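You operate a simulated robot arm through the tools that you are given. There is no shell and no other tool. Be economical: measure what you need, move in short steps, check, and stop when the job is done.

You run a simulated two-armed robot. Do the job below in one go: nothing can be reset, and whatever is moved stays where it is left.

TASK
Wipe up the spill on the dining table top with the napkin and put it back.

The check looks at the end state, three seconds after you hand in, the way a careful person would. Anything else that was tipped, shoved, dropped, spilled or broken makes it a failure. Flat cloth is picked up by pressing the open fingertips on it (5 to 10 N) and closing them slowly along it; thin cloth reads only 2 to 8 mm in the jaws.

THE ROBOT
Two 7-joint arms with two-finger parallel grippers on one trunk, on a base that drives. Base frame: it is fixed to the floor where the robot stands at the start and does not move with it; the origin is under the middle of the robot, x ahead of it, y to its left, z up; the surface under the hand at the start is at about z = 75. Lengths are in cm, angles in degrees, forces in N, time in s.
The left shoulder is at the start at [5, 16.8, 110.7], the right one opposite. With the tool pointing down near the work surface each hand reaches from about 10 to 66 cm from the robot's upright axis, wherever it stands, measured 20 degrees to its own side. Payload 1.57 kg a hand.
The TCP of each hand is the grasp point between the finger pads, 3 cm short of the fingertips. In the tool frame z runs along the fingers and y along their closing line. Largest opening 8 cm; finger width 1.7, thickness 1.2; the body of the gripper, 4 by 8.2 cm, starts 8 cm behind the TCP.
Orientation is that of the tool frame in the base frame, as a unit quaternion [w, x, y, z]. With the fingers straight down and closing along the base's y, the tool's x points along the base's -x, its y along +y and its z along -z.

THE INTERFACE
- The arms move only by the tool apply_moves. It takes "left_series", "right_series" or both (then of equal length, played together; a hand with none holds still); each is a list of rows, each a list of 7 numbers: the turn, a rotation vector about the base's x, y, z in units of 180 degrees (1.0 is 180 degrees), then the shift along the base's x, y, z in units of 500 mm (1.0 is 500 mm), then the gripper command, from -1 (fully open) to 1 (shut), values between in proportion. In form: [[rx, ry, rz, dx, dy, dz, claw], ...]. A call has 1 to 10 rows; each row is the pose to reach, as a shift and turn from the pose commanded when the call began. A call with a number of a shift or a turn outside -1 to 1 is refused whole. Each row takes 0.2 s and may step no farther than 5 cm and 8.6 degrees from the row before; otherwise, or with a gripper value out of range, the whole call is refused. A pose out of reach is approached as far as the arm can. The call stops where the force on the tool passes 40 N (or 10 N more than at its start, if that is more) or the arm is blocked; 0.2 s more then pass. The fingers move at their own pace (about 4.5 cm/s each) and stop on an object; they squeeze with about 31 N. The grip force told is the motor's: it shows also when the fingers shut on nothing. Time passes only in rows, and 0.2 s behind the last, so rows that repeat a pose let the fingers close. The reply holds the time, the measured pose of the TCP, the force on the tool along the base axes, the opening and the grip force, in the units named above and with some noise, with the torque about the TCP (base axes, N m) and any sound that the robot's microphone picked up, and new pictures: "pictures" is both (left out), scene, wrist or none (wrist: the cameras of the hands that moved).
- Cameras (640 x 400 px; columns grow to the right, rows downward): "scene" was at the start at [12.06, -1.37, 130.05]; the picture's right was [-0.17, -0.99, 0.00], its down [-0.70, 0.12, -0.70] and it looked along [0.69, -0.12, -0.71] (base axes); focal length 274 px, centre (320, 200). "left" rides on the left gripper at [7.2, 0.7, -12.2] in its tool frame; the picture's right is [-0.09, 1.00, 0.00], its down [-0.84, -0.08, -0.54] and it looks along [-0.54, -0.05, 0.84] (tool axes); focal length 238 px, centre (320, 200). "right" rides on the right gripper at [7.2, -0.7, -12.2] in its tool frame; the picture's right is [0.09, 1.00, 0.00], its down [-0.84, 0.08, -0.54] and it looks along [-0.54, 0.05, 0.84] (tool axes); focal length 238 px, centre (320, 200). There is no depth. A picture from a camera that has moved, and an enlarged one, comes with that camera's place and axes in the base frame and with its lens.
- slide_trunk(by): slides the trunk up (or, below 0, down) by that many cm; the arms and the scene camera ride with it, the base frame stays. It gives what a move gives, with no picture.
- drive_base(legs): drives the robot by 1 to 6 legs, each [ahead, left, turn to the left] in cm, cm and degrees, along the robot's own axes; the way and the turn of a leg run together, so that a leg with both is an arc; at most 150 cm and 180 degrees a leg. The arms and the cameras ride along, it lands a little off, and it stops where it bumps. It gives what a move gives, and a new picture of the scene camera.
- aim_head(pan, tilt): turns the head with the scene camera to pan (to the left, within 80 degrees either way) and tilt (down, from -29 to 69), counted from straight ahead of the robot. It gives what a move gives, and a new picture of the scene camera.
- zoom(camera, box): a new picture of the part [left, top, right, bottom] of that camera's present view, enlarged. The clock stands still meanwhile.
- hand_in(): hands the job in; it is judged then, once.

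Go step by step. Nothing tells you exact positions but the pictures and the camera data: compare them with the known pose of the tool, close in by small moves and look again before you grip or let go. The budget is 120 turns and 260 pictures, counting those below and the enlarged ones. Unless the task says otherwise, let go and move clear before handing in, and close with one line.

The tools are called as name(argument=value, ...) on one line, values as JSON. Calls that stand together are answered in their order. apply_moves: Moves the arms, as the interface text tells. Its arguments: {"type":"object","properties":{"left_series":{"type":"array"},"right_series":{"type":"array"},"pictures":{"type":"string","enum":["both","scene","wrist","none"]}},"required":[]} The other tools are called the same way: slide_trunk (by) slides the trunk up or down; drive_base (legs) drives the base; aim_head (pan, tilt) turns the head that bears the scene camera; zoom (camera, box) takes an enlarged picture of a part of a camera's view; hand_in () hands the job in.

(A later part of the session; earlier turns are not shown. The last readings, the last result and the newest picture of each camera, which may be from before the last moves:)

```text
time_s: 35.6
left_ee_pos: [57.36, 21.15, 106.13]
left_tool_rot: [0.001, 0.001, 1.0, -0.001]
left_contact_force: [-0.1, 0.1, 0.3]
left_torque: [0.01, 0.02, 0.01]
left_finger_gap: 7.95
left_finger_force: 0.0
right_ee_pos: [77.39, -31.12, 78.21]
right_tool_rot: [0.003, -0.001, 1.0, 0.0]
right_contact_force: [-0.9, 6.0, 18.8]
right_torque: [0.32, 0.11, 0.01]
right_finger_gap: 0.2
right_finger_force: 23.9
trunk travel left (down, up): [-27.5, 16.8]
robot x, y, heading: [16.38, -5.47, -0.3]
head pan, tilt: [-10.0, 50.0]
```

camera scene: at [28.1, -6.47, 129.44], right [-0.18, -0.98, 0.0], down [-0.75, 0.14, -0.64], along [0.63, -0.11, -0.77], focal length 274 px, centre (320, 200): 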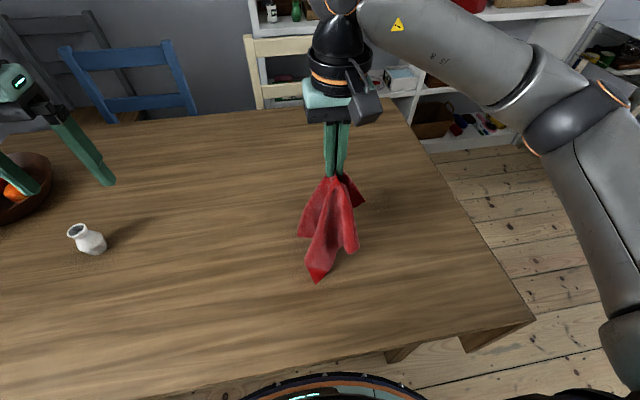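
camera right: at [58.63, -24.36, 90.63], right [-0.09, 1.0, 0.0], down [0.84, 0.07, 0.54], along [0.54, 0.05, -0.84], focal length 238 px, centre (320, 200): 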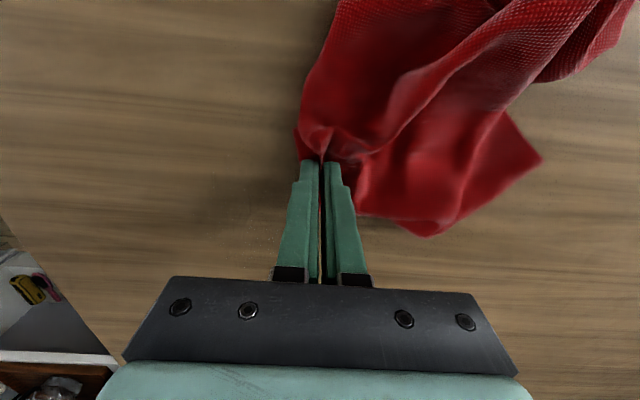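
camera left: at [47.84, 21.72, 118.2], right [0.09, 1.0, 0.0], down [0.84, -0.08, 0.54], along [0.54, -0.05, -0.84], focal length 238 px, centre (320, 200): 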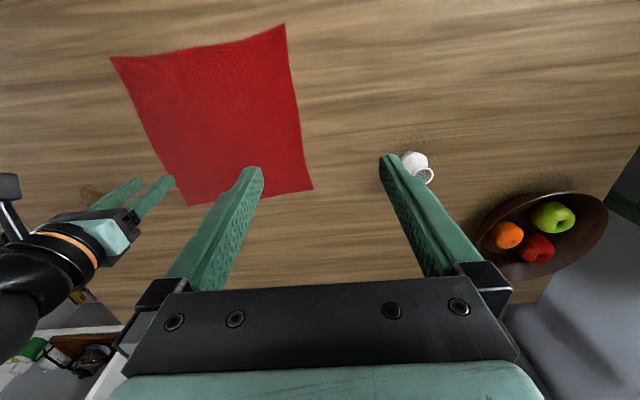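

apply_moves(right_series=[[0, 0, 0, -0.08, 0.01, 0.002, 1], [0, 0, 0, -0.16, 0.01, 0.002, 1], [0, 0, 0, -0.22, 0.03, 0.002, 1], [0, 0, 0, -0.15, 0.05, 0.002, 1], [0, 0, 0, -0.07, 0.05, 0.002, 1], [0, 0, 0, 0, 0.05, 0.002, 1], [0, 0, 0, -0.02, 0.09, 0.002, 1], [0, 0, 0, -0.1, 0.09, 0.002, 1], [0, 0, 0, -0.18, 0.09, 0.002, 1]], pictures="none")

apply_moves(right_series=[[0, 0, 0, -0.04, 0.04, 0.04, 1], [0, 0, 0, -0.08, 0.08, 0.1, 1], [0, 0, 0, -0.12, 0.12, 0.17, 1], [0, 0, 0, -0.16, 0.16, 0.24, 1], [0, 0, 0, -0.18, 0.2, 0.32, 1], [0, 0, 0, -0.18, 0.25, 0.4, 1], [0, 0, 0, -0.18, 0.3, 0.47, 1], [0, 0, 0, -0.18, 0.38, 0.5, 1], [0, 0, 0, -0.18, 0.46, 0.52, 1], [0, 0, 0, -0.18, 0.46, 0.52, 1]], pictures="both")

zoom(camera="scene", box=[310, 130, 470, 230])

```text
time_s: 37.6
left_ee_pos: [57.49, 20.9, 106.13]
left_tool_rot: [0.0, 0.002, 1.0, 0.0]
left_contact_force: [-0.3, 0.0, -0.1]
left_torque: [-0.03, 0.04, 0.02]
left_finger_gap: 8.01
left_finger_force: 0.1
right_ee_pos: [68.41, -27.2, 78.25]
right_tool_rot: [0.004, 0.003, 1.0, 0.0]
right_contact_force: [4.5, -1.3, 19.9]
right_torque: [0.2, -0.09, -0.02]
right_finger_gap: 0.21
right_finger_force: 23.9
trunk travel left (down, up): [-27.5, 16.8]
robot x, y, heading: [16.47, -5.15, -0.1]
head pan, tilt: [-10.0, 50.0]
```

```text
time_s: 39.8
left_ee_pos: [57.48, 20.87, 105.98]
left_tool_rot: [0.0, 0.001, 1.0, 0.0]
left_contact_force: [-0.5, -0.3, -0.2]
left_torque: [0.0, 0.04, -0.02]
left_finger_gap: 7.98
left_finger_force: 0.0
right_ee_pos: [59.52, -3.64, 104.11]
right_tool_rot: [0.002, 0.003, 1.0, -0.001]
right_contact_force: [0.0, 1.1, 0.3]
right_torque: [0.0, -0.01, 0.03]
right_finger_gap: 0.2
right_finger_force: 23.7
trunk travel left (down, up): [-27.5, 16.8]
robot x, y, heading: [16.38, -4.81, -0.3]
head pan, tilt: [-10.0, 50.0]
camera scene: at [28.1, -6.48, 129.44], right [-0.18, -0.98, 0.0], down [-0.75, 0.14, -0.64], along [0.63, -0.11, -0.77], focal length 274 px, centre (320, 200)
camera right: at [52.18, -4.47, 116.24], right [-0.09, 1.0, 0.0], down [0.84, 0.07, 0.54], along [0.54, 0.04, -0.84], focal length 238 px, centre (320, 200)
```

scene: 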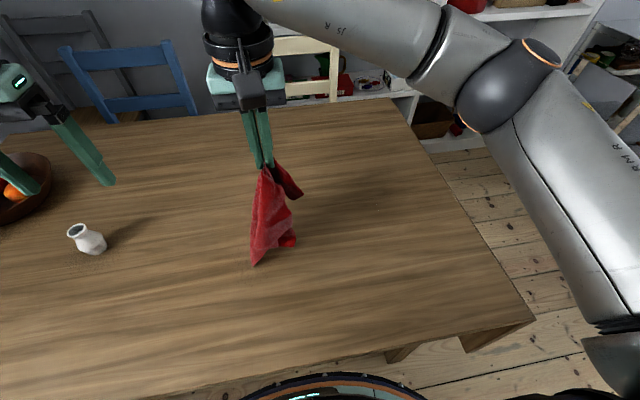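
right: 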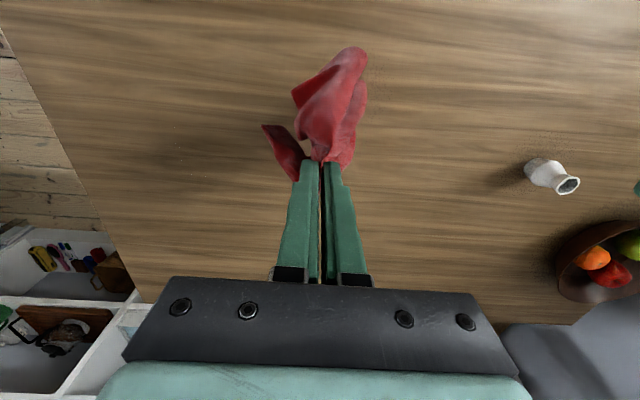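

```text
4.00 times, centred on (390, 180) of scene
camera zoom: at [28.1, -6.48, 129.44], right [-0.18, -0.98, 0.0], down [-0.75, 0.14, -0.64], along [0.63, -0.11, -0.77], focal length 1097 px, centre (40, 280)
```

zoom: 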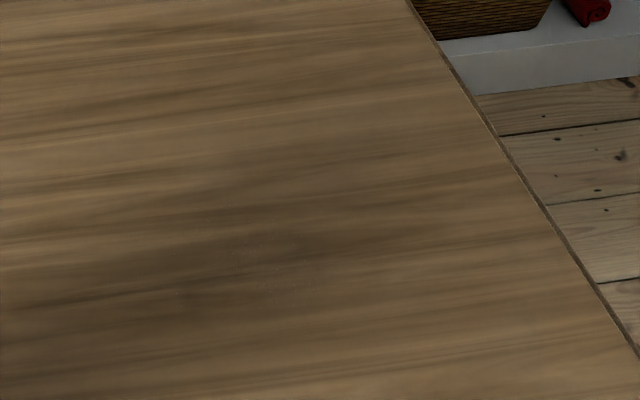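

zoom(camera="scene", box=[340, 175, 404, 215])

zoom(camera="right", box=[130, 110, 226, 170])

```text
10.00 times, centred on (372, 195) of scene
camera zoom: at [28.1, -6.48, 129.44], right [-0.18, -0.98, 0.0], down [-0.75, 0.14, -0.64], along [0.63, -0.11, -0.77], focal length 2744 px, centre (-200, 250)
```

zoom: 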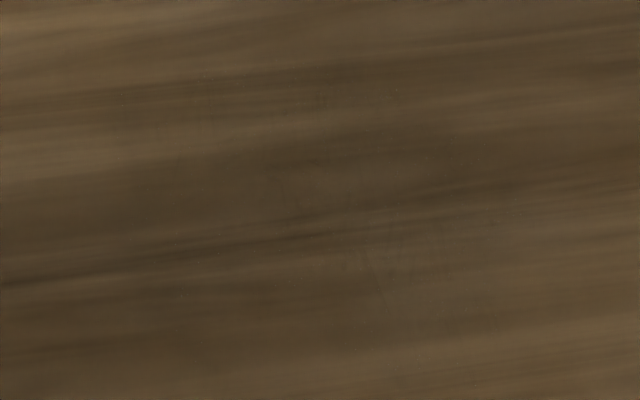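

```text
6.67 times, centred on (178, 140) of right
camera zoom: at [52.18, -4.47, 116.24], right [-0.09, 1.0, 0.0], down [0.84, 0.07, 0.54], along [0.54, 0.04, -0.84], focal length 1589 px, centre (1267, 600)
```

zoom: 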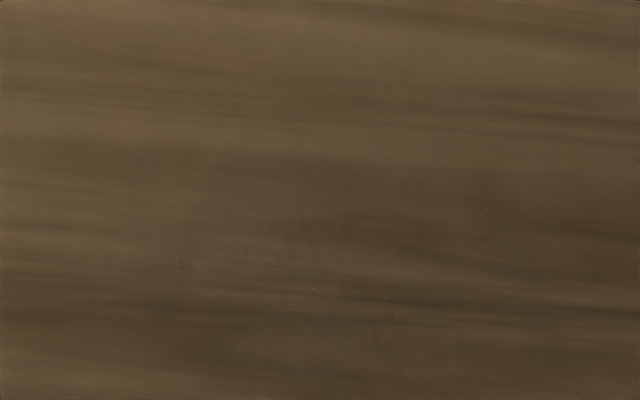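

Only nearly invisible specks remain; one more scrub makes sure.

apply_moves(right_series=[[0, 0, 0, 0.02, -0.07, -0.05, 1], [0, 0, 0, 0.04, -0.14, -0.1, 1], [0, 0, 0, 0.06, -0.2, -0.16, 1], [0, 0, 0, 0.08, -0.25, -0.23, 1], [0, 0, 0, 0.1, -0.3, -0.3, 1], [0, 0, 0, 0.12, -0.35, -0.37, 1], [0, 0, 0, 0.13, -0.39, -0.44, 1], [0, 0, 0, 0.13, -0.4, -0.49, 1], [0, 0, 0, 0.13, -0.4, -0.51, 1], [0, 0, 0, 0.13, -0.4, -0.517, 1]], pictures="none")

```text
time_s: 42.0
left_ee_pos: [57.57, 21.01, 106.08]
left_tool_rot: [0.001, 0.002, 1.0, 0.0]
left_contact_force: [0.3, 0.5, 0.6]
left_torque: [0.0, -0.01, 0.01]
left_finger_gap: 7.99
left_finger_force: 0.1
right_ee_pos: [65.89, -24.12, 78.26]
right_tool_rot: [0.002, 0.003, 1.0, -0.001]
right_contact_force: [-0.4, -0.3, 4.0]
right_torque: [0.03, 0.0, 0.0]
right_finger_gap: 0.18
right_finger_force: 23.7
trunk travel left (down, up): [-27.5, 16.8]
robot x, y, heading: [16.56, -4.93, -0.1]
head pan, tilt: [-10.0, 50.0]
```

apply_moves(right_series=[[0, 0, 0, 0.07, 0, -0.006, 1], [0, 0, 0, 0.15, 0, -0.006, 1], [0, 0, 0, 0.22, -0.02, -0.006, 1], [0, 0, 0, 0.15, -0.04, -0.006, 1], [0, 0, 0, 0.07, -0.04, -0.006, 1], [0, 0, 0, 0.01, -0.07, -0.006, 1], [0, 0, 0, 0.08, -0.09, -0.006, 1], [0, 0, 0, 0.16, -0.09, -0.006, 1], [0, 0, 0, 0.22, -0.11, -0.006, 1], [0, 0, 0, 0.15, -0.13, -0.006, 1]], pictures="none")

apply_moves(right_series=[[0, 0, 0, -0.08, 0, 0, 1], [0, 0, 0, -0.13, -0.02, 0, 1], [0, 0, 0, -0.06, -0.04, 0, 1], [0, 0, 0, 0.02, -0.04, 0, 1], [0, 0, 0, 0.02, 0.02, 0, 1], [0, 0, 0, -0.06, 0.02, 0, 1], [0, 0, 0, -0.12, 0.05, 0, 1], [0, 0, 0, -0.05, 0.07, 0, 1], [0, 0, 0, 0.03, 0.07, 0, 1], [0, 0, 0, -0.04, 0.08, 0, 1]], pictures="none")

apply_moves(right_series=[[0, 0, 0, -0.04, 0.04, 0.04, 1], [0, 0, 0, -0.08, 0.08, 0.1, 1], [0, 0, 0, -0.12, 0.12, 0.17, 1], [0, 0, 0, -0.16, 0.16, 0.24, 1], [0, 0, 0, -0.18, 0.2, 0.32, 1], [0, 0, 0, -0.18, 0.25, 0.4, 1], [0, 0, 0, -0.18, 0.3, 0.47, 1], [0, 0, 0, -0.18, 0.38, 0.51, 1], [0, 0, 0, -0.18, 0.46, 0.56, 1], [0, 0, 0, -0.18, 0.46, 0.56, 1]], pictures="both")

zoom(camera="scene", box=[310, 130, 470, 230])

```text
time_s: 44.2
left_ee_pos: [57.51, 20.99, 106.06]
left_tool_rot: [0.001, 0.002, 1.0, 0.0]
left_contact_force: [-0.1, 0.3, 0.3]
left_torque: [0.01, -0.01, -0.02]
left_finger_gap: 8.01
left_finger_force: 0.1
right_ee_pos: [73.23, -30.68, 78.17]
right_tool_rot: [0.003, 0.002, 1.0, -0.002]
right_contact_force: [4.8, -1.4, 14.1]
right_torque: [0.07, -0.17, -0.05]
right_finger_gap: 0.22
right_finger_force: 23.3
trunk travel left (down, up): [-27.5, 16.8]
robot x, y, heading: [16.51, -5.11, -0.4]
head pan, tilt: [-10.0, 50.0]
```

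```text
time_s: 46.4
left_ee_pos: [57.43, 20.94, 106.1]
left_tool_rot: [0.002, 0.002, 1.0, 0.001]
left_contact_force: [-0.6, -0.5, 1.0]
left_torque: [0.03, -0.01, -0.02]
left_finger_gap: 8.01
left_finger_force: 0.0
right_ee_pos: [71.32, -26.63, 78.13]
right_tool_rot: [0.005, 0.003, 1.0, -0.001]
right_contact_force: [5.7, -2.2, 16.0]
right_torque: [-0.03, -0.18, -0.05]
right_finger_gap: 0.19
right_finger_force: 23.2
trunk travel left (down, up): [-27.5, 16.8]
robot x, y, heading: [16.36, -4.92, -0.0]
head pan, tilt: [-10.0, 50.0]
```

```text
time_s: 48.6
left_ee_pos: [57.58, 20.89, 106.18]
left_tool_rot: [0.0, 0.002, 1.0, -0.001]
left_contact_force: [0.3, 0.0, -0.2]
left_torque: [-0.01, -0.01, 0.01]
left_finger_gap: 7.98
left_finger_force: 0.1
right_ee_pos: [62.57, -3.75, 105.91]
right_tool_rot: [0.002, 0.004, 1.0, 0.0]
right_contact_force: [0.8, 0.3, -0.2]
right_torque: [0.02, -0.01, 0.02]
right_finger_gap: 0.21
right_finger_force: 23.2
trunk travel left (down, up): [-27.5, 16.8]
robot x, y, heading: [16.35, -5.15, -0.3]
head pan, tilt: [-10.0, 50.0]
camera scene: at [28.1, -6.48, 129.44], right [-0.18, -0.98, 0.0], down [-0.75, 0.14, -0.64], along [0.63, -0.11, -0.77], focal length 274 px, centre (320, 200)
camera right: at [55.16, -4.39, 118.17], right [-0.09, 1.0, 0.0], down [0.84, 0.07, 0.54], along [0.54, 0.04, -0.84], focal length 238 px, centre (320, 200)
```

scene: 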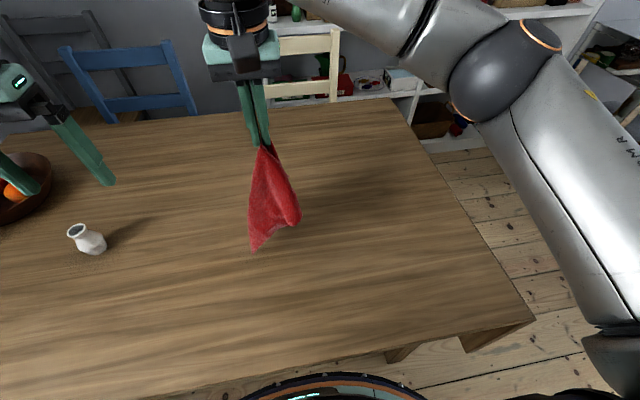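
right: 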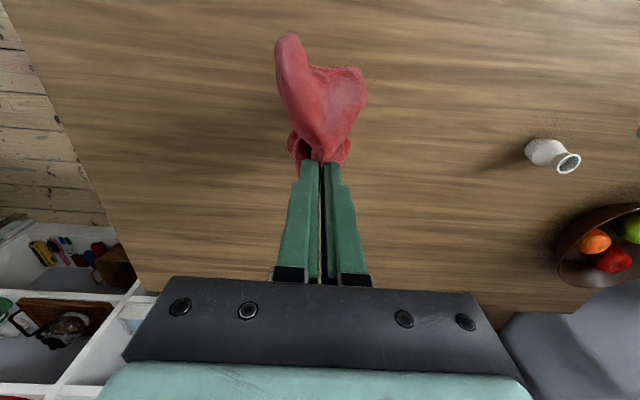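

```text
4.00 times, centred on (390, 180) of scene
camera zoom: at [28.1, -6.48, 129.44], right [-0.18, -0.98, 0.0], down [-0.75, 0.14, -0.64], along [0.63, -0.11, -0.77], focal length 1097 px, centre (40, 280)
```

zoom: 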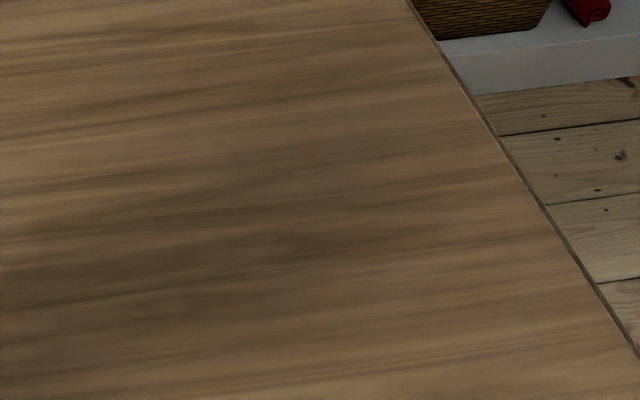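

The table looks clean. Now I put the napkin back: left hand moves aside, right hand carries the cloth to its left end (y≈16), ready to lay it down towards −y.

apply_moves(left_series=[[0, 0, 0, -0.02, 0.08, 0.02, -1], [0, 0, 0, -0.04, 0.16, 0.04, -1], [0, 0, 0, -0.06, 0.24, 0.06, -1], [0, 0, 0, -0.08, 0.32, 0.08, -1], [0, 0, 0, -0.1, 0.38, 0.1, -1], [0, 0, 0, -0.1, 0.38, 0.1, -1], [0, 0, 0, -0.1, 0.38, 0.1, -1], [0, 0, 0, -0.1, 0.38, 0.1, -1]], right_series=[[0, 0, 0, 0, 0.04, 0.0, 1], [0, 0, 0, 0, 0.1, 0.0, 1], [0, 0, 0, 0, 0.17, 0, 1], [0, 0, 0, 0, 0.24, 0, 1], [0, 0, 0, 0, 0.31, 0, 1], [0, 0, 0, 0, 0.38, 0, 1], [0, 0, 0, 0, 0.42, 0, 1], [0, 0, 0, 0, 0.42, 0, 1]])

```text
time_s: 50.4
left_ee_pos: [52.63, 39.96, 110.86]
left_tool_rot: [0.0, 0.001, 1.0, 0.0]
left_contact_force: [0.4, 1.2, 0.8]
left_torque: [0.0, 0.01, 0.0]
left_finger_gap: 8.01
left_finger_force: 0.1
right_ee_pos: [62.34, 7.65, 105.52]
right_tool_rot: [0.002, 0.002, 1.0, -0.001]
right_contact_force: [0.2, -0.5, 0.1]
right_torque: [-0.01, -0.01, -0.04]
right_finger_gap: 0.17
right_finger_force: 23.9
right hand out of reach, approached as far as the arm can: row 4, 5, 6, 7, 8
trunk travel left (down, up): [-27.5, 16.8]
robot x, y, heading: [16.73, -5.32, -0.4]
head pan, tilt: [-10.0, 50.0]
camera scene: at [28.09, -6.46, 129.44], right [-0.18, -0.98, 0.0], down [-0.75, 0.14, -0.64], along [0.63, -0.11, -0.77], focal length 274 px, centre (320, 200)
camera right: at [55.06, 6.84, 117.72], right [-0.09, 1.0, 0.0], down [0.84, 0.07, 0.54], along [0.54, 0.05, -0.84], focal length 238 px, centre (320, 200)
camera left: at [45.42, 40.54, 123.13], right [0.1, 1.0, 0.0], down [0.84, -0.08, 0.54], along [0.54, -0.05, -0.84], focal length 238 px, centre (320, 200)
```

scene: 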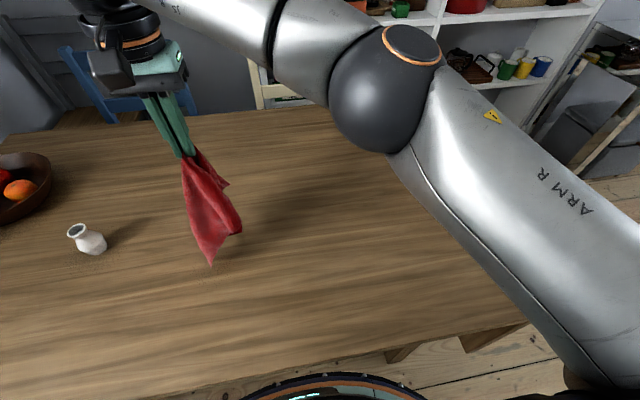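
right: 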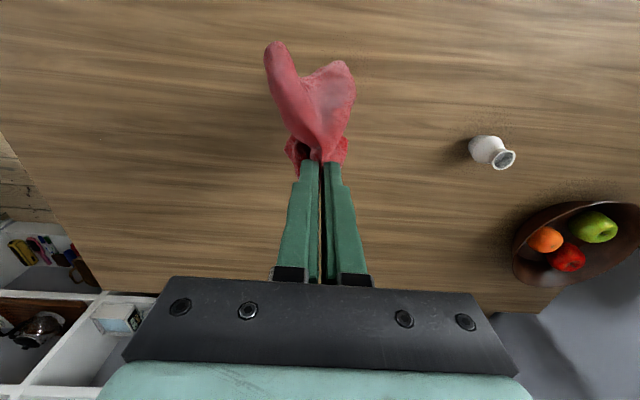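
left: 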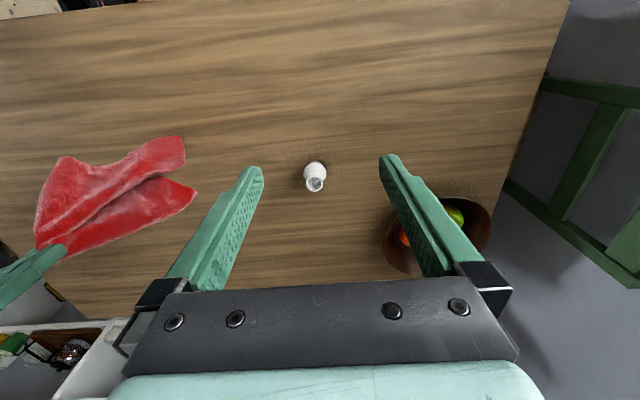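

The right hand can't reach further left, so I'll slide the whole robot 10 cm to the left, keeping its distance to the table.

drive_base(legs=[[0, 10, 0]])

```text
time_s: 52.0
left_ee_pos: [52.69, 49.8, 110.99]
left_tool_rot: [0.0, 0.002, 1.0, 0.0]
left_contact_force: [0.5, -0.7, -0.7]
left_torque: [0.02, 0.01, 0.01]
left_finger_gap: 8.02
left_finger_force: 0.1
right_ee_pos: [62.29, 17.34, 105.44]
right_tool_rot: [0.002, 0.003, 1.0, -0.001]
right_contact_force: [-0.1, 0.3, 0.3]
right_torque: [0.02, 0.03, 0.02]
right_finger_gap: 0.19
right_finger_force: 23.7
trunk travel left (down, up): [-27.5, 16.8]
robot x, y, heading: [16.76, 5.03, -0.1]
head pan, tilt: [-10.0, 50.0]
camera scene: at [28.14, 3.5, 129.44], right [-0.18, -0.98, 0.0], down [-0.75, 0.14, -0.64], along [0.63, -0.11, -0.77], focal length 274 px, centre (320, 200)
```

scene: 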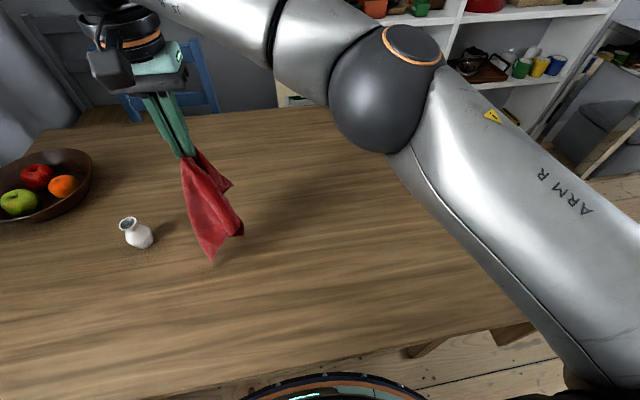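

apply_moves(right_series=[[0, 0, 0, 0, -0.06, -0.03, 1], [0, 0, 0, 0, -0.12, -0.06, 1], [0, 0, 0, 0, -0.12, -0.06, 1]], pictures="wrist")

```text
time_s: 52.8
left_ee_pos: [52.69, 49.82, 110.97]
left_tool_rot: [0.0, 0.002, 1.0, 0.0]
left_contact_force: [0.4, 0.6, -0.3]
left_torque: [0.01, 0.02, 0.0]
left_finger_gap: 8.0
left_finger_force: 0.1
right_ee_pos: [62.37, 11.4, 102.15]
right_tool_rot: [0.002, 0.004, 1.0, 0.0]
right_contact_force: [0.1, 0.0, -0.6]
right_torque: [0.01, 0.01, -0.01]
right_finger_gap: 0.21
right_finger_force: 23.6
trunk travel left (down, up): [-27.5, 16.8]
robot x, y, heading: [16.69, 4.5, -0.3]
head pan, tilt: [-10.0, 50.0]
camera right: at [55.11, 10.71, 114.59], right [-0.09, 1.0, 0.0], down [0.84, 0.07, 0.54], along [0.54, 0.04, -0.84], focal length 238 px, centre (320, 200)
```

right: 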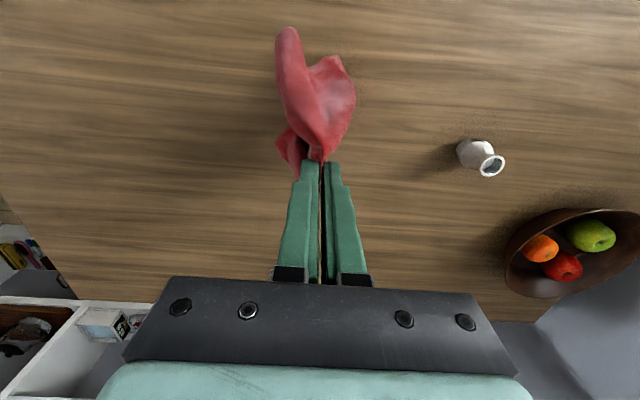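

apply_moves(right_series=[[0, 0, 0, -0.02, 0.06, 0.04, 1], [0, 0, 0, -0.04, 0.11, 0.0, 1], [0, 0, 0, -0.04, 0.12, -0.06, 1], [0, 0, 0, -0.04, 0.08, -0.12, 1], [0, 0, 0, -0.04, 0.03, -0.18, 1], [0, 0, 0, -0.04, -0.03, -0.24, 1], [0, 0, 0, -0.04, -0.1, -0.3, 1], [0, 0, 0, -0.04, -0.17, -0.36, 1], [0, 0, 0, -0.04, -0.24, -0.41, 1], [0, 0, 0, -0.04, -0.32, -0.44, 1]])

```text
time_s: 55.0
left_ee_pos: [52.74, 49.65, 111.09]
left_tool_rot: [0.0, 0.002, 1.0, 0.0]
left_contact_force: [-0.9, 0.5, 0.2]
left_torque: [0.01, -0.01, -0.01]
left_finger_gap: 8.02
left_finger_force: 0.1
right_ee_pos: [60.34, -4.8, 80.25]
right_tool_rot: [0.001, 0.003, 1.0, -0.001]
right_contact_force: [0.4, -0.9, 0.2]
right_torque: [0.02, -0.01, -0.02]
right_finger_gap: 0.2
right_finger_force: 24.0
trunk travel left (down, up): [-27.5, 16.8]
robot x, y, heading: [16.3, 4.69, -0.4]
head pan, tilt: [-10.0, 50.0]
camera scene: at [28.13, 3.42, 129.45], right [-0.18, -0.98, 0.0], down [-0.75, 0.14, -0.64], along [0.63, -0.11, -0.77], focal length 274 px, centre (320, 200)
camera right: at [53.03, -5.45, 92.53], right [-0.09, 1.0, 0.0], down [0.84, 0.07, 0.54], along [0.54, 0.05, -0.84], focal length 238 px, centre (320, 200)
```

scene: 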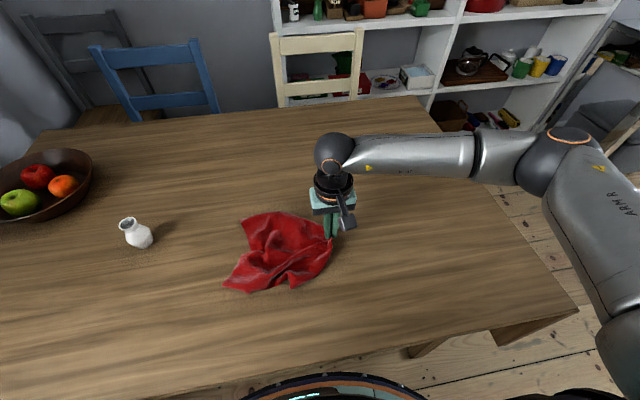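
right: 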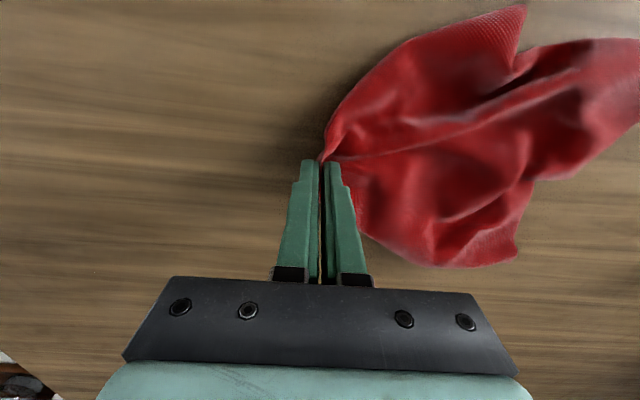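

The napkin is back at its place but rumpled. With the right hand still holding its right side, I'll bring the left hand over the near-left corner (≈54, 18) to spread it.

apply_moves(left_series=[[0, 0, 0, 0.01, -0.09, -0.01, 0.2], [0, 0, 0, 0.02, -0.18, -0.03, 0.2], [0, 0, 0, 0.03, -0.27, -0.05, 0.2], [0, 0, 0, 0.04, -0.36, -0.07, 0.2], [0, 0, 0, 0.04, -0.45, -0.09, 0.2], [0, 0, 0, 0.04, -0.53, -0.12, 0.2], [0, 0, 0, 0.04, -0.6, -0.17, 0.2], [0, 0, 0, 0.04, -0.65, -0.24, 0.2], [0, 0, 0, 0.04, -0.66, -0.33, 0.2], [0, 0, 0, 0.04, -0.66, -0.42, 0.2]])

```text
time_s: 57.2
left_ee_pos: [54.91, 16.65, 90.03]
left_tool_rot: [0.001, 0.002, 1.0, -0.001]
left_contact_force: [0.0, -0.1, 0.3]
left_torque: [-0.02, 0.01, -0.03]
left_finger_gap: 3.21
left_finger_force: 0.0
right_ee_pos: [60.38, -4.73, 80.37]
right_tool_rot: [0.002, 0.004, 1.0, -0.001]
right_contact_force: [0.3, -0.5, -0.8]
right_torque: [0.04, 0.0, 0.0]
right_finger_gap: 0.2
right_finger_force: 23.2
trunk travel left (down, up): [-27.5, 16.8]
robot x, y, heading: [16.47, 4.85, -0.1]
head pan, tilt: [-10.0, 50.0]
camera scene: at [28.14, 3.48, 129.45], right [-0.18, -0.98, 0.0], down [-0.75, 0.14, -0.64], along [0.63, -0.11, -0.77], focal length 274 px, centre (320, 200)
camera left: at [47.63, 17.36, 102.12], right [0.1, 1.0, 0.0], down [0.84, -0.08, 0.54], along [0.54, -0.05, -0.84], focal length 238 px, centre (320, 200)
```

scene: 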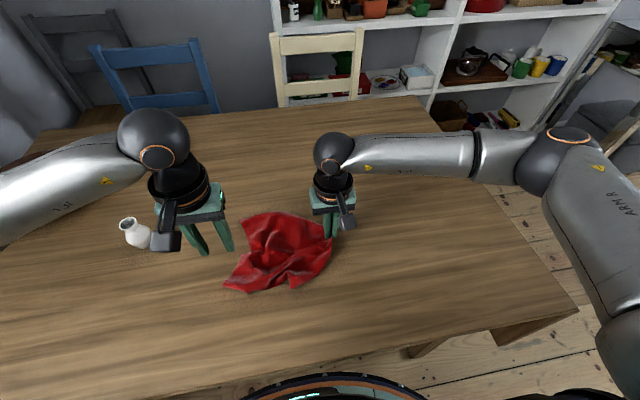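
left: 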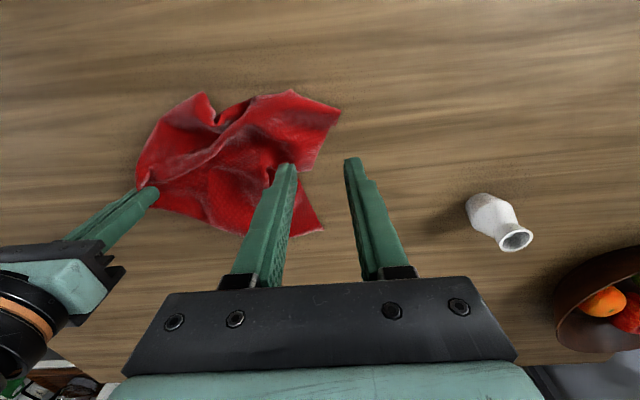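

apply_moves(left_series=[[0, 0, 0, 0.0, 0.0, -0.08, 0.2], [0, 0, 0, 0.0, 0.0, -0.16, 0.2], [0, 0, 0, 0.0, 0.0, -0.21, 0.2], [0, 0, 0, 0.0, 0.0, -0.235, 0.2], [0, 0, 0, 0.0, 0.0, -0.245, 0.2], [0, 0, 0, 0.0, 0.0, -0.245, 0.2]], pictures="wrist")

```text
time_s: 58.6
left_ee_pos: [54.63, 16.59, 78.28]
left_tool_rot: [0.004, 0.003, 1.0, -0.001]
left_contact_force: [-2.0, 0.9, 29.0]
left_torque: [0.49, 0.2, 0.01]
left_finger_gap: 3.22
left_finger_force: 0.0
right_ee_pos: [60.34, -4.74, 80.48]
right_tool_rot: [0.003, 0.003, 1.0, 0.0]
right_contact_force: [-0.2, 0.1, -0.4]
right_torque: [0.01, 0.0, 0.01]
right_finger_gap: 0.2
right_finger_force: 23.6
trunk travel left (down, up): [-27.5, 16.8]
robot x, y, heading: [16.34, 5.1, -0.3]
head pan, tilt: [-10.0, 50.0]
camera left: at [47.32, 17.4, 90.21], right [0.1, 1.0, 0.0], down [0.83, -0.08, 0.55], along [0.55, -0.05, -0.84], focal length 238 px, centre (320, 200)
```

left: 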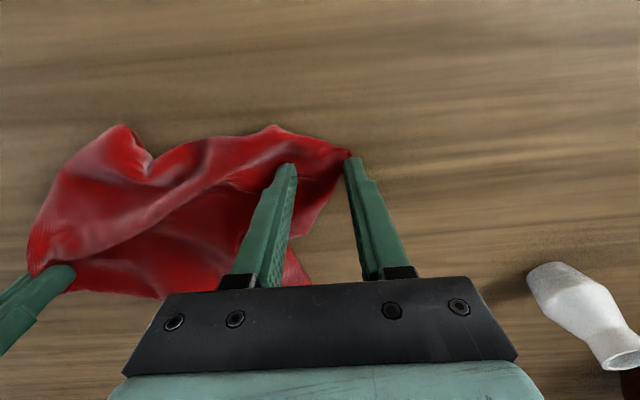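

Contact, a bit firm at 29 N. I'll ease up slightly and close slowly.

apply_moves(left_series=[[0, 0, 0, 0.0, 0.0, 0.007, 0.2], [0, 0, 0, 0.0, 0.0, 0.008, 0.35], [0, 0, 0, 0.0, 0.0, 0.009, 0.5], [0, 0, 0, 0.0, 0.0, 0.01, 0.65], [0, 0, 0, 0.0, 0.0, 0.01, 0.8], [0, 0, 0, 0.0, 0.0, 0.01, 1], [0, 0, 0, 0.0, 0.0, 0.01, 1], [0, 0, 0, 0.0, 0.0, 0.01, 1]], pictures="wrist")

```text
time_s: 60.4
left_ee_pos: [54.64, 16.75, 78.17]
left_tool_rot: [0.0, 0.002, 1.0, 0.0]
left_contact_force: [-0.2, 0.2, 0.5]
left_torque: [0.02, 0.01, -0.04]
left_finger_gap: 0.18
left_finger_force: 23.6
right_ee_pos: [60.28, -4.69, 80.29]
right_tool_rot: [0.001, 0.004, 1.0, -0.001]
right_contact_force: [1.2, -0.6, -0.2]
right_torque: [-0.01, 0.01, 0.0]
right_finger_gap: 0.21
right_finger_force: 23.7
trunk travel left (down, up): [-27.5, 16.8]
robot x, y, heading: [16.66, 4.94, -0.0]
head pan, tilt: [-10.0, 50.0]
camera left: at [47.47, 17.44, 90.38], right [0.1, 1.0, 0.0], down [0.84, -0.08, 0.54], along [0.54, -0.05, -0.84], focal length 238 px, centre (320, 200)
```

left: 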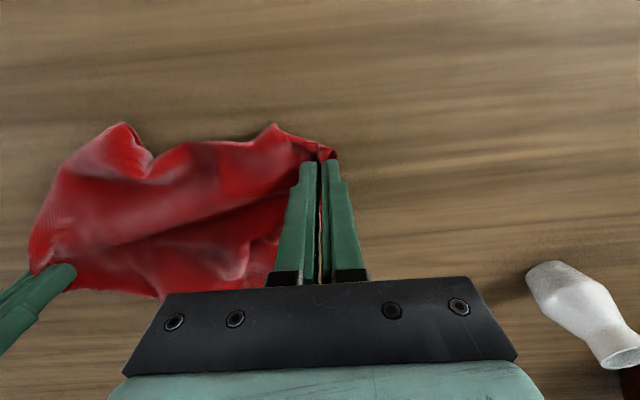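

Corner gripped. Pulling both hands apart towards their original places.

apply_moves(left_series=[[0, 0, 0, -0.03, 0.0, 0.01, 1], [0, 0, 0, -0.07, 0.0, 0.01, 1], [0, 0, 0, -0.11, 0.0, 0.01, 1], [0, 0, 0, -0.15, 0.0, 0.01, 1], [0, 0, 0, -0.17, 0.0, 0.01, 1], [0, 0, 0, -0.17, 0.0, 0.01, 1]], right_series=[[0, 0, 0, 0.01, -0.01, -0.02, 1], [0, 0, 0, 0.02, -0.02, -0.02, 1], [0, 0, 0, 0.02, -0.03, -0.02, 1], [0, 0, 0, 0.03, -0.04, -0.02, 1], [0, 0, 0, 0.03, -0.05, -0.02, 1], [0, 0, 0, 0.03, -0.05, -0.02, 1]])

```text
time_s: 61.8
left_ee_pos: [46.37, 16.52, 78.83]
left_tool_rot: [0.003, 0.002, 1.0, -0.005]
left_contact_force: [13.0, -19.7, 0.3]
left_torque: [-0.66, -0.42, -0.15]
left_finger_gap: 0.28
left_finger_force: 24.1
right_ee_pos: [61.7, -6.84, 79.47]
right_tool_rot: [-0.002, 0.001, 1.0, 0.002]
right_contact_force: [-12.8, 21.5, -0.1]
right_torque: [0.66, 0.35, -0.16]
right_finger_gap: 0.2
right_finger_force: 23.5
trunk travel left (down, up): [-27.5, 16.8]
robot x, y, heading: [16.36, 5.05, -0.1]
head pan, tilt: [-10.0, 50.0]
camera scene: at [28.13, 3.47, 129.44], right [-0.18, -0.98, 0.0], down [-0.75, 0.14, -0.64], along [0.63, -0.11, -0.77], focal length 274 px, centre (320, 200)
camera right: at [54.45, -7.62, 91.81], right [-0.09, 1.0, 0.01], down [0.84, 0.07, 0.54], along [0.54, 0.05, -0.84], focal length 238 px, centre (320, 200)
camera left: at [39.08, 17.37, 90.9], right [0.1, 1.0, -0.01], down [0.83, -0.08, 0.55], along [0.54, -0.06, -0.84], focal length 238 px, centre (320, 200)
```

scene: 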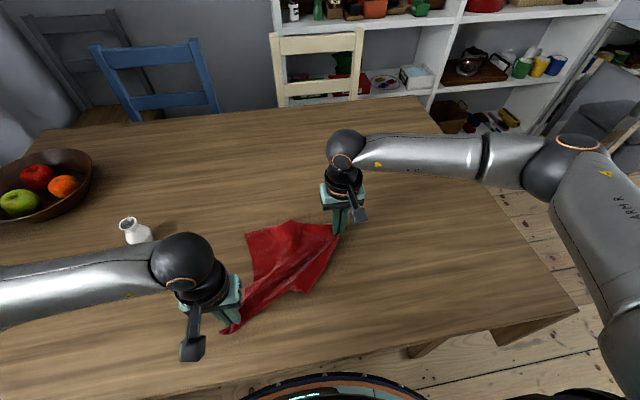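
right: 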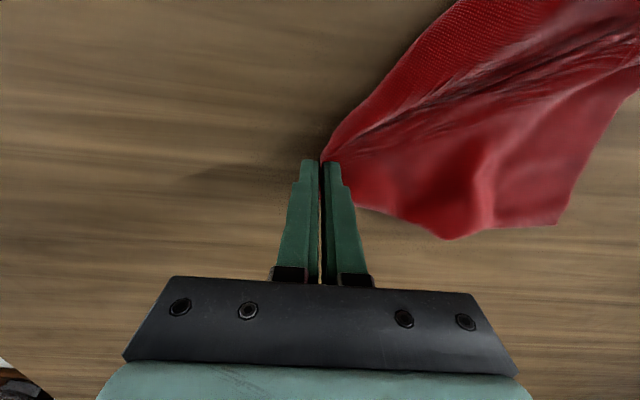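
left: 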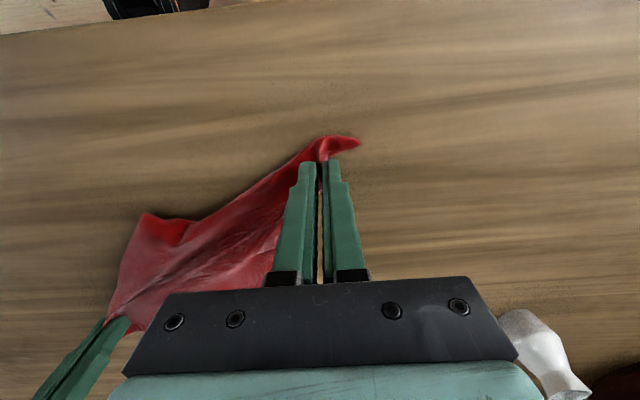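

The diagonal is stretched. Relax slightly, release the right hand and lift it to see the right side.

apply_moves(right_series=[[0, 0, 0, -0.01, 0.03, 0, 1], [0, 0, 0, -0.01, 0.03, -0.005, 0.6], [0, 0, 0, -0.01, 0.03, -0.005, 0.4], [0, 0, 0, -0.01, 0.03, 0.03, 0.3], [0, 0, 0, -0.01, 0.03, 0.1, 0.2], [0, 0, 0, -0.03, 0.0, 0.18, 0.2], [0, 0, 0, -0.05, -0.05, 0.25, 0.2], [0, 0, 0, -0.08, -0.1, 0.3, 0.2], [0, 0, 0, -0.11, -0.15, 0.35, 0.2], [0, 0, 0, -0.11, -0.15, 0.35, 0.2]])

```text
time_s: 64.0
left_ee_pos: [46.33, 16.8, 78.76]
left_tool_rot: [0.0, 0.003, 1.0, 0.0]
left_contact_force: [0.3, 0.0, -0.5]
left_torque: [0.0, 0.0, 0.03]
left_finger_gap: 0.19
left_finger_force: 23.5
right_ee_pos: [56.42, -14.7, 97.17]
right_tool_rot: [0.002, 0.004, 1.0, -0.002]
right_contact_force: [0.2, 0.8, -0.1]
right_torque: [0.02, 0.01, 0.01]
right_finger_gap: 3.2
right_finger_force: 0.0
trunk travel left (down, up): [-27.5, 16.8]
robot x, y, heading: [16.35, 5.12, -0.2]
head pan, tilt: [-10.0, 50.0]
camera scene: at [28.13, 3.47, 129.44], right [-0.18, -0.98, 0.0], down [-0.75, 0.14, -0.64], along [0.63, -0.11, -0.77], focal length 274 px, centre (320, 200)
camera right: at [49.09, -15.35, 109.39], right [-0.09, 1.0, 0.0], down [0.84, 0.07, 0.54], along [0.54, 0.04, -0.84], focal length 238 px, centre (320, 200)
```

scene: 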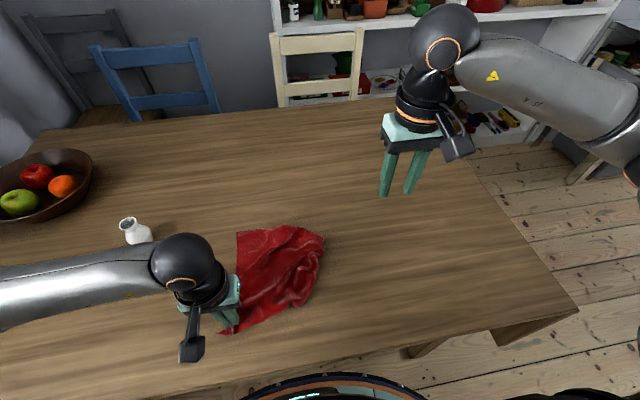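
right: 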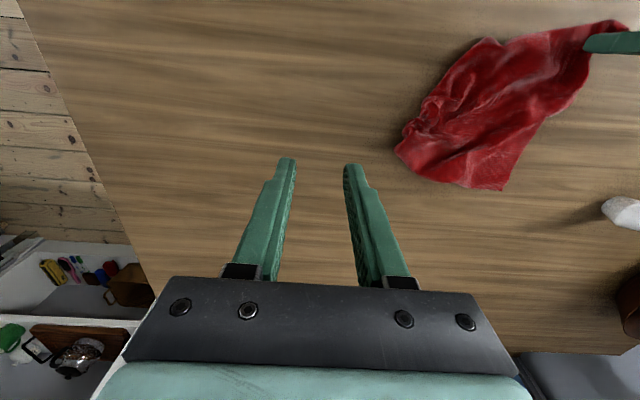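

zoom(camera="right", box=[370, 0, 640, 200])

zoom(camera="scene", box=[200, 200, 360, 350])

```text
2.00 times, centred on (505, 100) of right
camera zoom: at [49.09, -15.35, 109.39], right [-0.09, 1.0, 0.0], down [0.84, 0.07, 0.54], along [0.54, 0.04, -0.84], focal length 477 px, centre (-50, 400)
```

zoom: 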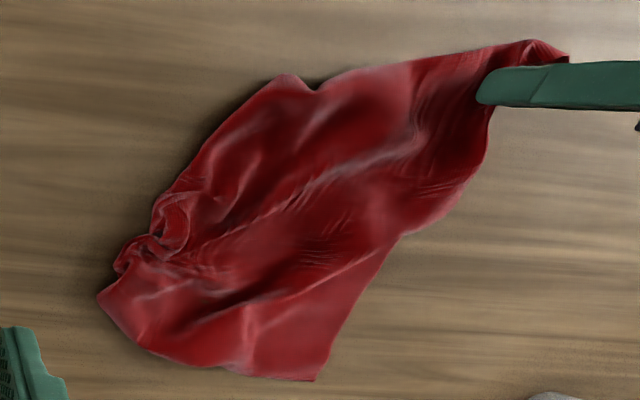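

```text
2.67 times, centred on (280, 275) of scene
camera zoom: at [28.13, 3.47, 129.44], right [-0.18, -0.98, 0.0], down [-0.75, 0.14, -0.64], along [0.63, -0.11, -0.77], focal length 732 px, centre (427, 0)
```

zoom: 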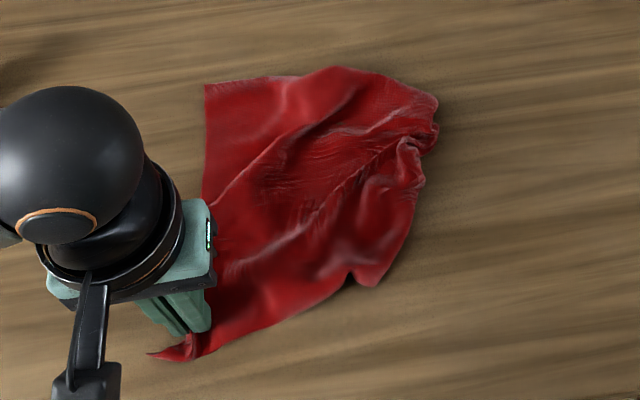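

Corners: near-right ≈(47, 4), far-right ≈(62, −3), far-left ≈(67, 17). I'll pinch the near-right corner with the right hand and pull it towards −y.

apply_moves(right_series=[[0, 0, 0, -0.02, 0.06, -0.03, 0.2], [0, 0, 0, -0.04, 0.12, -0.06, 0.2], [0, 0, 0, -0.06, 0.19, -0.09, 0.2], [0, 0, 0, -0.09, 0.26, -0.12, 0.2], [0, 0, 0, -0.11, 0.33, -0.15, 0.2], [0, 0, 0, -0.135, 0.39, -0.19, 0.2], [0, 0, 0, -0.138, 0.404, -0.25, 0.2], [0, 0, 0, -0.138, 0.404, -0.31, 0.2], [0, 0, 0, -0.138, 0.404, -0.34, 0.2], [0, 0, 0, -0.138, 0.404, -0.34, 0.2]], pictures="wrist")

```text
time_s: 66.2
left_ee_pos: [46.23, 16.71, 78.75]
left_tool_rot: [0.0, 0.001, 1.0, 0.0]
left_contact_force: [-0.7, 0.7, -0.5]
left_torque: [0.0, 0.0, -0.02]
left_finger_gap: 0.17
left_finger_force: 23.7
right_ee_pos: [49.54, 5.6, 80.07]
right_tool_rot: [0.002, 0.004, 1.0, -0.002]
right_contact_force: [0.8, -0.4, 0.1]
right_torque: [-0.02, 0.02, -0.01]
right_finger_gap: 3.18
right_finger_force: 0.1
trunk travel left (down, up): [-27.5, 16.8]
robot x, y, heading: [16.77, 4.91, -0.3]
head pan, tilt: [-10.0, 50.0]
camera right: at [42.23, 4.91, 92.23], right [-0.09, 1.0, 0.0], down [0.84, 0.07, 0.54], along [0.54, 0.04, -0.84], focal length 238 px, centre (320, 200)
```

right: 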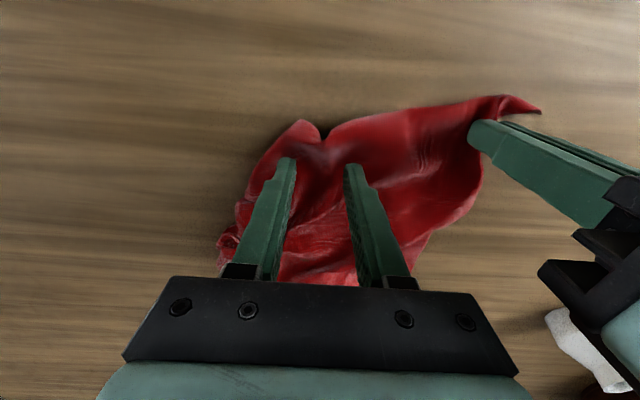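

apply_moves(right_series=[[0, 0, 0, -0.012, -0.02, -0.01, 0.2], [0, 0, 0, -0.012, -0.02, -0.025, 0.2], [0, 0, 0, -0.012, -0.02, -0.038, 0.2], [0, 0, 0, -0.012, -0.02, -0.042, 0.35], [0, 0, 0, -0.012, -0.02, -0.04, 0.5], [0, 0, 0, -0.012, -0.02, -0.038, 0.65], [0, 0, 0, -0.012, -0.02, -0.036, 0.8], [0, 0, 0, -0.012, -0.02, -0.036, 1], [0, 0, 0, -0.012, -0.02, -0.036, 1], [0, 0, 0, -0.012, -0.02, -0.036, 1]], pictures="wrist")

```text
time_s: 68.4
left_ee_pos: [46.14, 16.74, 78.81]
left_tool_rot: [0.002, 0.002, 1.0, -0.001]
left_contact_force: [-0.2, -0.4, -0.1]
left_torque: [-0.01, 0.04, 0.0]
left_finger_gap: 0.2
left_finger_force: 23.7
right_ee_pos: [48.91, 4.6, 78.17]
right_tool_rot: [0.002, 0.004, 1.0, -0.001]
right_contact_force: [-0.1, 1.1, 3.3]
right_torque: [0.01, 0.02, -0.02]
right_finger_gap: 0.55
right_finger_force: 25.4
trunk travel left (down, up): [-27.5, 16.8]
robot x, y, heading: [16.76, 4.96, -0.3]
head pan, tilt: [-10.0, 50.0]
camera right: at [41.61, 3.9, 90.42], right [-0.09, 1.0, 0.0], down [0.84, 0.07, 0.54], along [0.54, 0.04, -0.84], focal length 238 px, centre (320, 200)
```

right: 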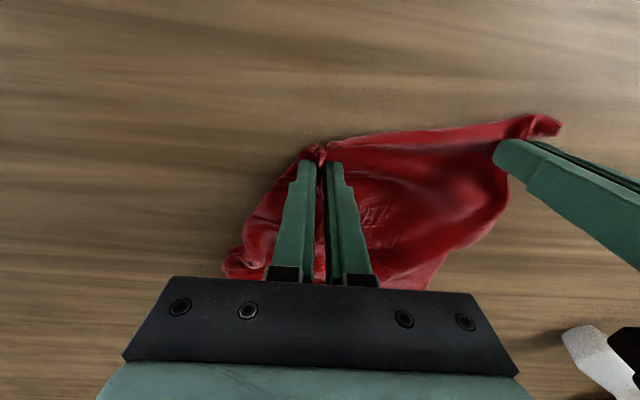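

Gripped (5.5 mm). Pulling it out to y≈−7.

apply_moves(right_series=[[0, 0, 0, 0.0, -0.05, 0.014, 1], [0, 0, 0, -0.01, -0.1, 0.014, 1], [0, 0, 0, -0.02, -0.15, 0.014, 1], [0, 0, 0, -0.03, -0.19, 0.014, 1], [0, 0, 0, -0.03, -0.22, 0.014, 1], [0, 0, 0, -0.03, -0.23, 0.014, 1], [0, 0, 0, -0.03, -0.23, 0.014, 1]])

```text
time_s: 70.0
left_ee_pos: [46.19, 16.77, 78.81]
left_tool_rot: [0.0, 0.002, 1.0, 0.0]
left_contact_force: [-0.6, -0.4, 0.5]
left_torque: [0.01, 0.02, -0.02]
left_finger_gap: 0.03
left_finger_force: 21.3
right_ee_pos: [47.47, -6.77, 78.89]
right_tool_rot: [0.002, 0.003, 1.0, -0.001]
right_contact_force: [1.0, 0.3, 0.5]
right_torque: [0.0, 0.04, -0.01]
right_finger_gap: 0.22
right_finger_force: 23.6
trunk travel left (down, up): [-27.5, 16.8]
robot x, y, heading: [16.43, 4.93, -0.2]
head pan, tilt: [-10.0, 50.0]
camera scene: at [28.13, 3.47, 129.44], right [-0.18, -0.98, 0.0], down [-0.75, 0.14, -0.64], along [0.63, -0.11, -0.77], focal length 274 px, centre (320, 200)
camera right: at [40.16, -7.57, 91.05], right [-0.09, 1.0, 0.0], down [0.84, 0.07, 0.54], along [0.54, 0.04, -0.84], focal length 238 px, centre (320, 200)
```

scene: 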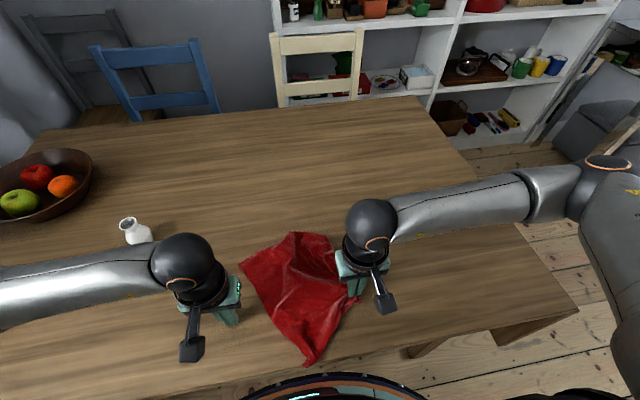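
right: 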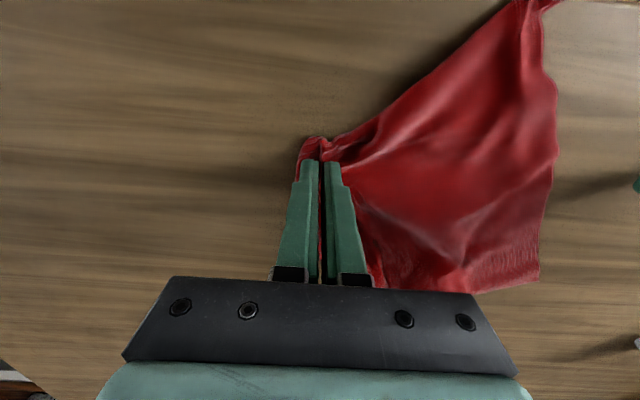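

The left hand's grip slipped, and that corner is now near the table edge at about (38, 4). I'll regrip it with the left hand, deeper this time.

apply_moves(left_series=[[0, 0, 0, 0, 0, 0.04, 0.2], [0, 0, 0, 0, 0, 0.12, 0.2], [0, 0, 0, -0.02, -0.05, 0.17, 0.2], [0, 0, 0, -0.05, -0.12, 0.17, 0.2], [0, 0, 0, -0.08, -0.19, 0.17, 0.2], [0, 0, 0, -0.08, -0.21, 0.17, 0.2], [0, 0, 0, -0.08, -0.21, 0.17, 0.2]])

```text
time_s: 71.6
left_ee_pos: [42.24, 6.4, 87.24]
left_tool_rot: [0.0, 0.003, 1.0, 0.0]
left_contact_force: [-0.3, -0.2, -1.0]
left_torque: [0.03, 0.0, -0.03]
left_finger_gap: 3.22
left_finger_force: 0.1
right_ee_pos: [47.49, -6.8, 78.82]
right_tool_rot: [0.002, 0.004, 1.0, -0.001]
right_contact_force: [-0.6, 0.5, 0.6]
right_torque: [0.01, 0.04, 0.04]
right_finger_gap: 0.2
right_finger_force: 23.5
trunk travel left (down, up): [-27.5, 16.8]
robot x, y, heading: [16.43, 4.73, -0.5]
head pan, tilt: [-10.0, 50.0]
camera scene: at [28.13, 3.47, 129.44], right [-0.18, -0.98, 0.0], down [-0.75, 0.14, -0.64], along [0.63, -0.11, -0.77], focal length 274 px, centre (320, 200)
camera left: at [35.01, 7.02, 99.4], right [0.1, 1.0, 0.0], down [0.84, -0.08, 0.54], along [0.54, -0.05, -0.84], focal length 238 px, centre (320, 200)
```

scene: 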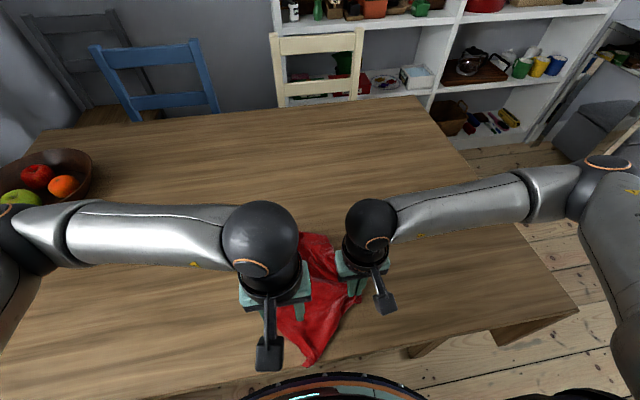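
left: 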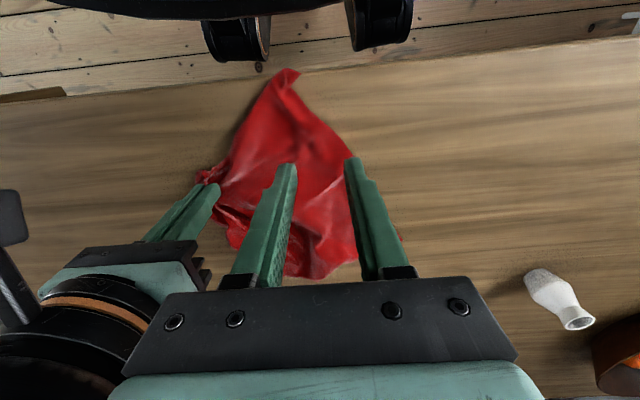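

apply_moves(left_series=[[0, 0, 0, -0.02, -0.025, -0.03, 0.2], [0, 0, 0, -0.035, -0.05, -0.08, 0.2], [0, 0, 0, -0.035, -0.05, -0.13, 0.2], [0, 0, 0, -0.035, -0.05, -0.165, 0.2], [0, 0, 0, -0.035, -0.05, -0.178, 0.2], [0, 0, 0, -0.035, -0.05, -0.182, 0.2], [0, 0, 0, -0.035, -0.05, -0.182, 0.2]], pictures="wrist")

```text
time_s: 72.3
left_ee_pos: [41.0, 3.24, 82.82]
left_tool_rot: [0.002, -0.003, 1.0, -0.011]
left_contact_force: [1.8, -0.6, 0.1]
left_torque: [0.01, 0.12, 0.02]
left_finger_gap: 3.2
left_finger_force: 0.1
right_ee_pos: [47.48, -6.83, 78.84]
right_tool_rot: [0.002, 0.004, 1.0, -0.001]
right_contact_force: [0.1, -0.2, 0.1]
right_torque: [0.0, 0.03, 0.01]
right_finger_gap: 0.23
right_finger_force: 23.4
trunk travel left (down, up): [-27.5, 16.8]
robot x, y, heading: [16.49, 4.8, -0.3]
head pan, tilt: [-10.0, 50.0]
stopped in row 3 (left hand): the force on the tool passed its limit at 116 N (the readings are from after the stop); the commanded pose is now the measured one
camera left: at [33.68, 4.18, 94.89], right [0.09, 1.0, -0.02], down [0.83, -0.06, 0.55], along [0.54, -0.06, -0.84], focal length 238 px, centre (320, 200)
```

left: 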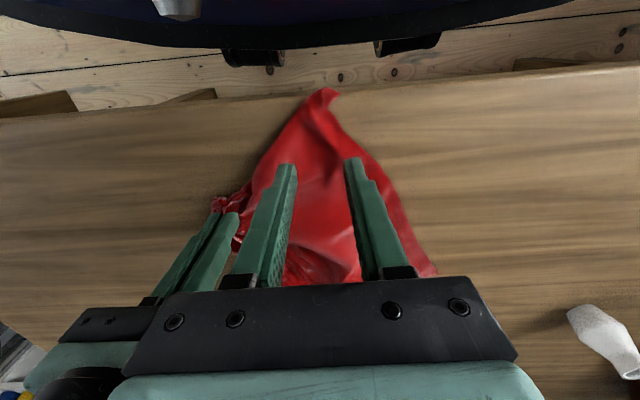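

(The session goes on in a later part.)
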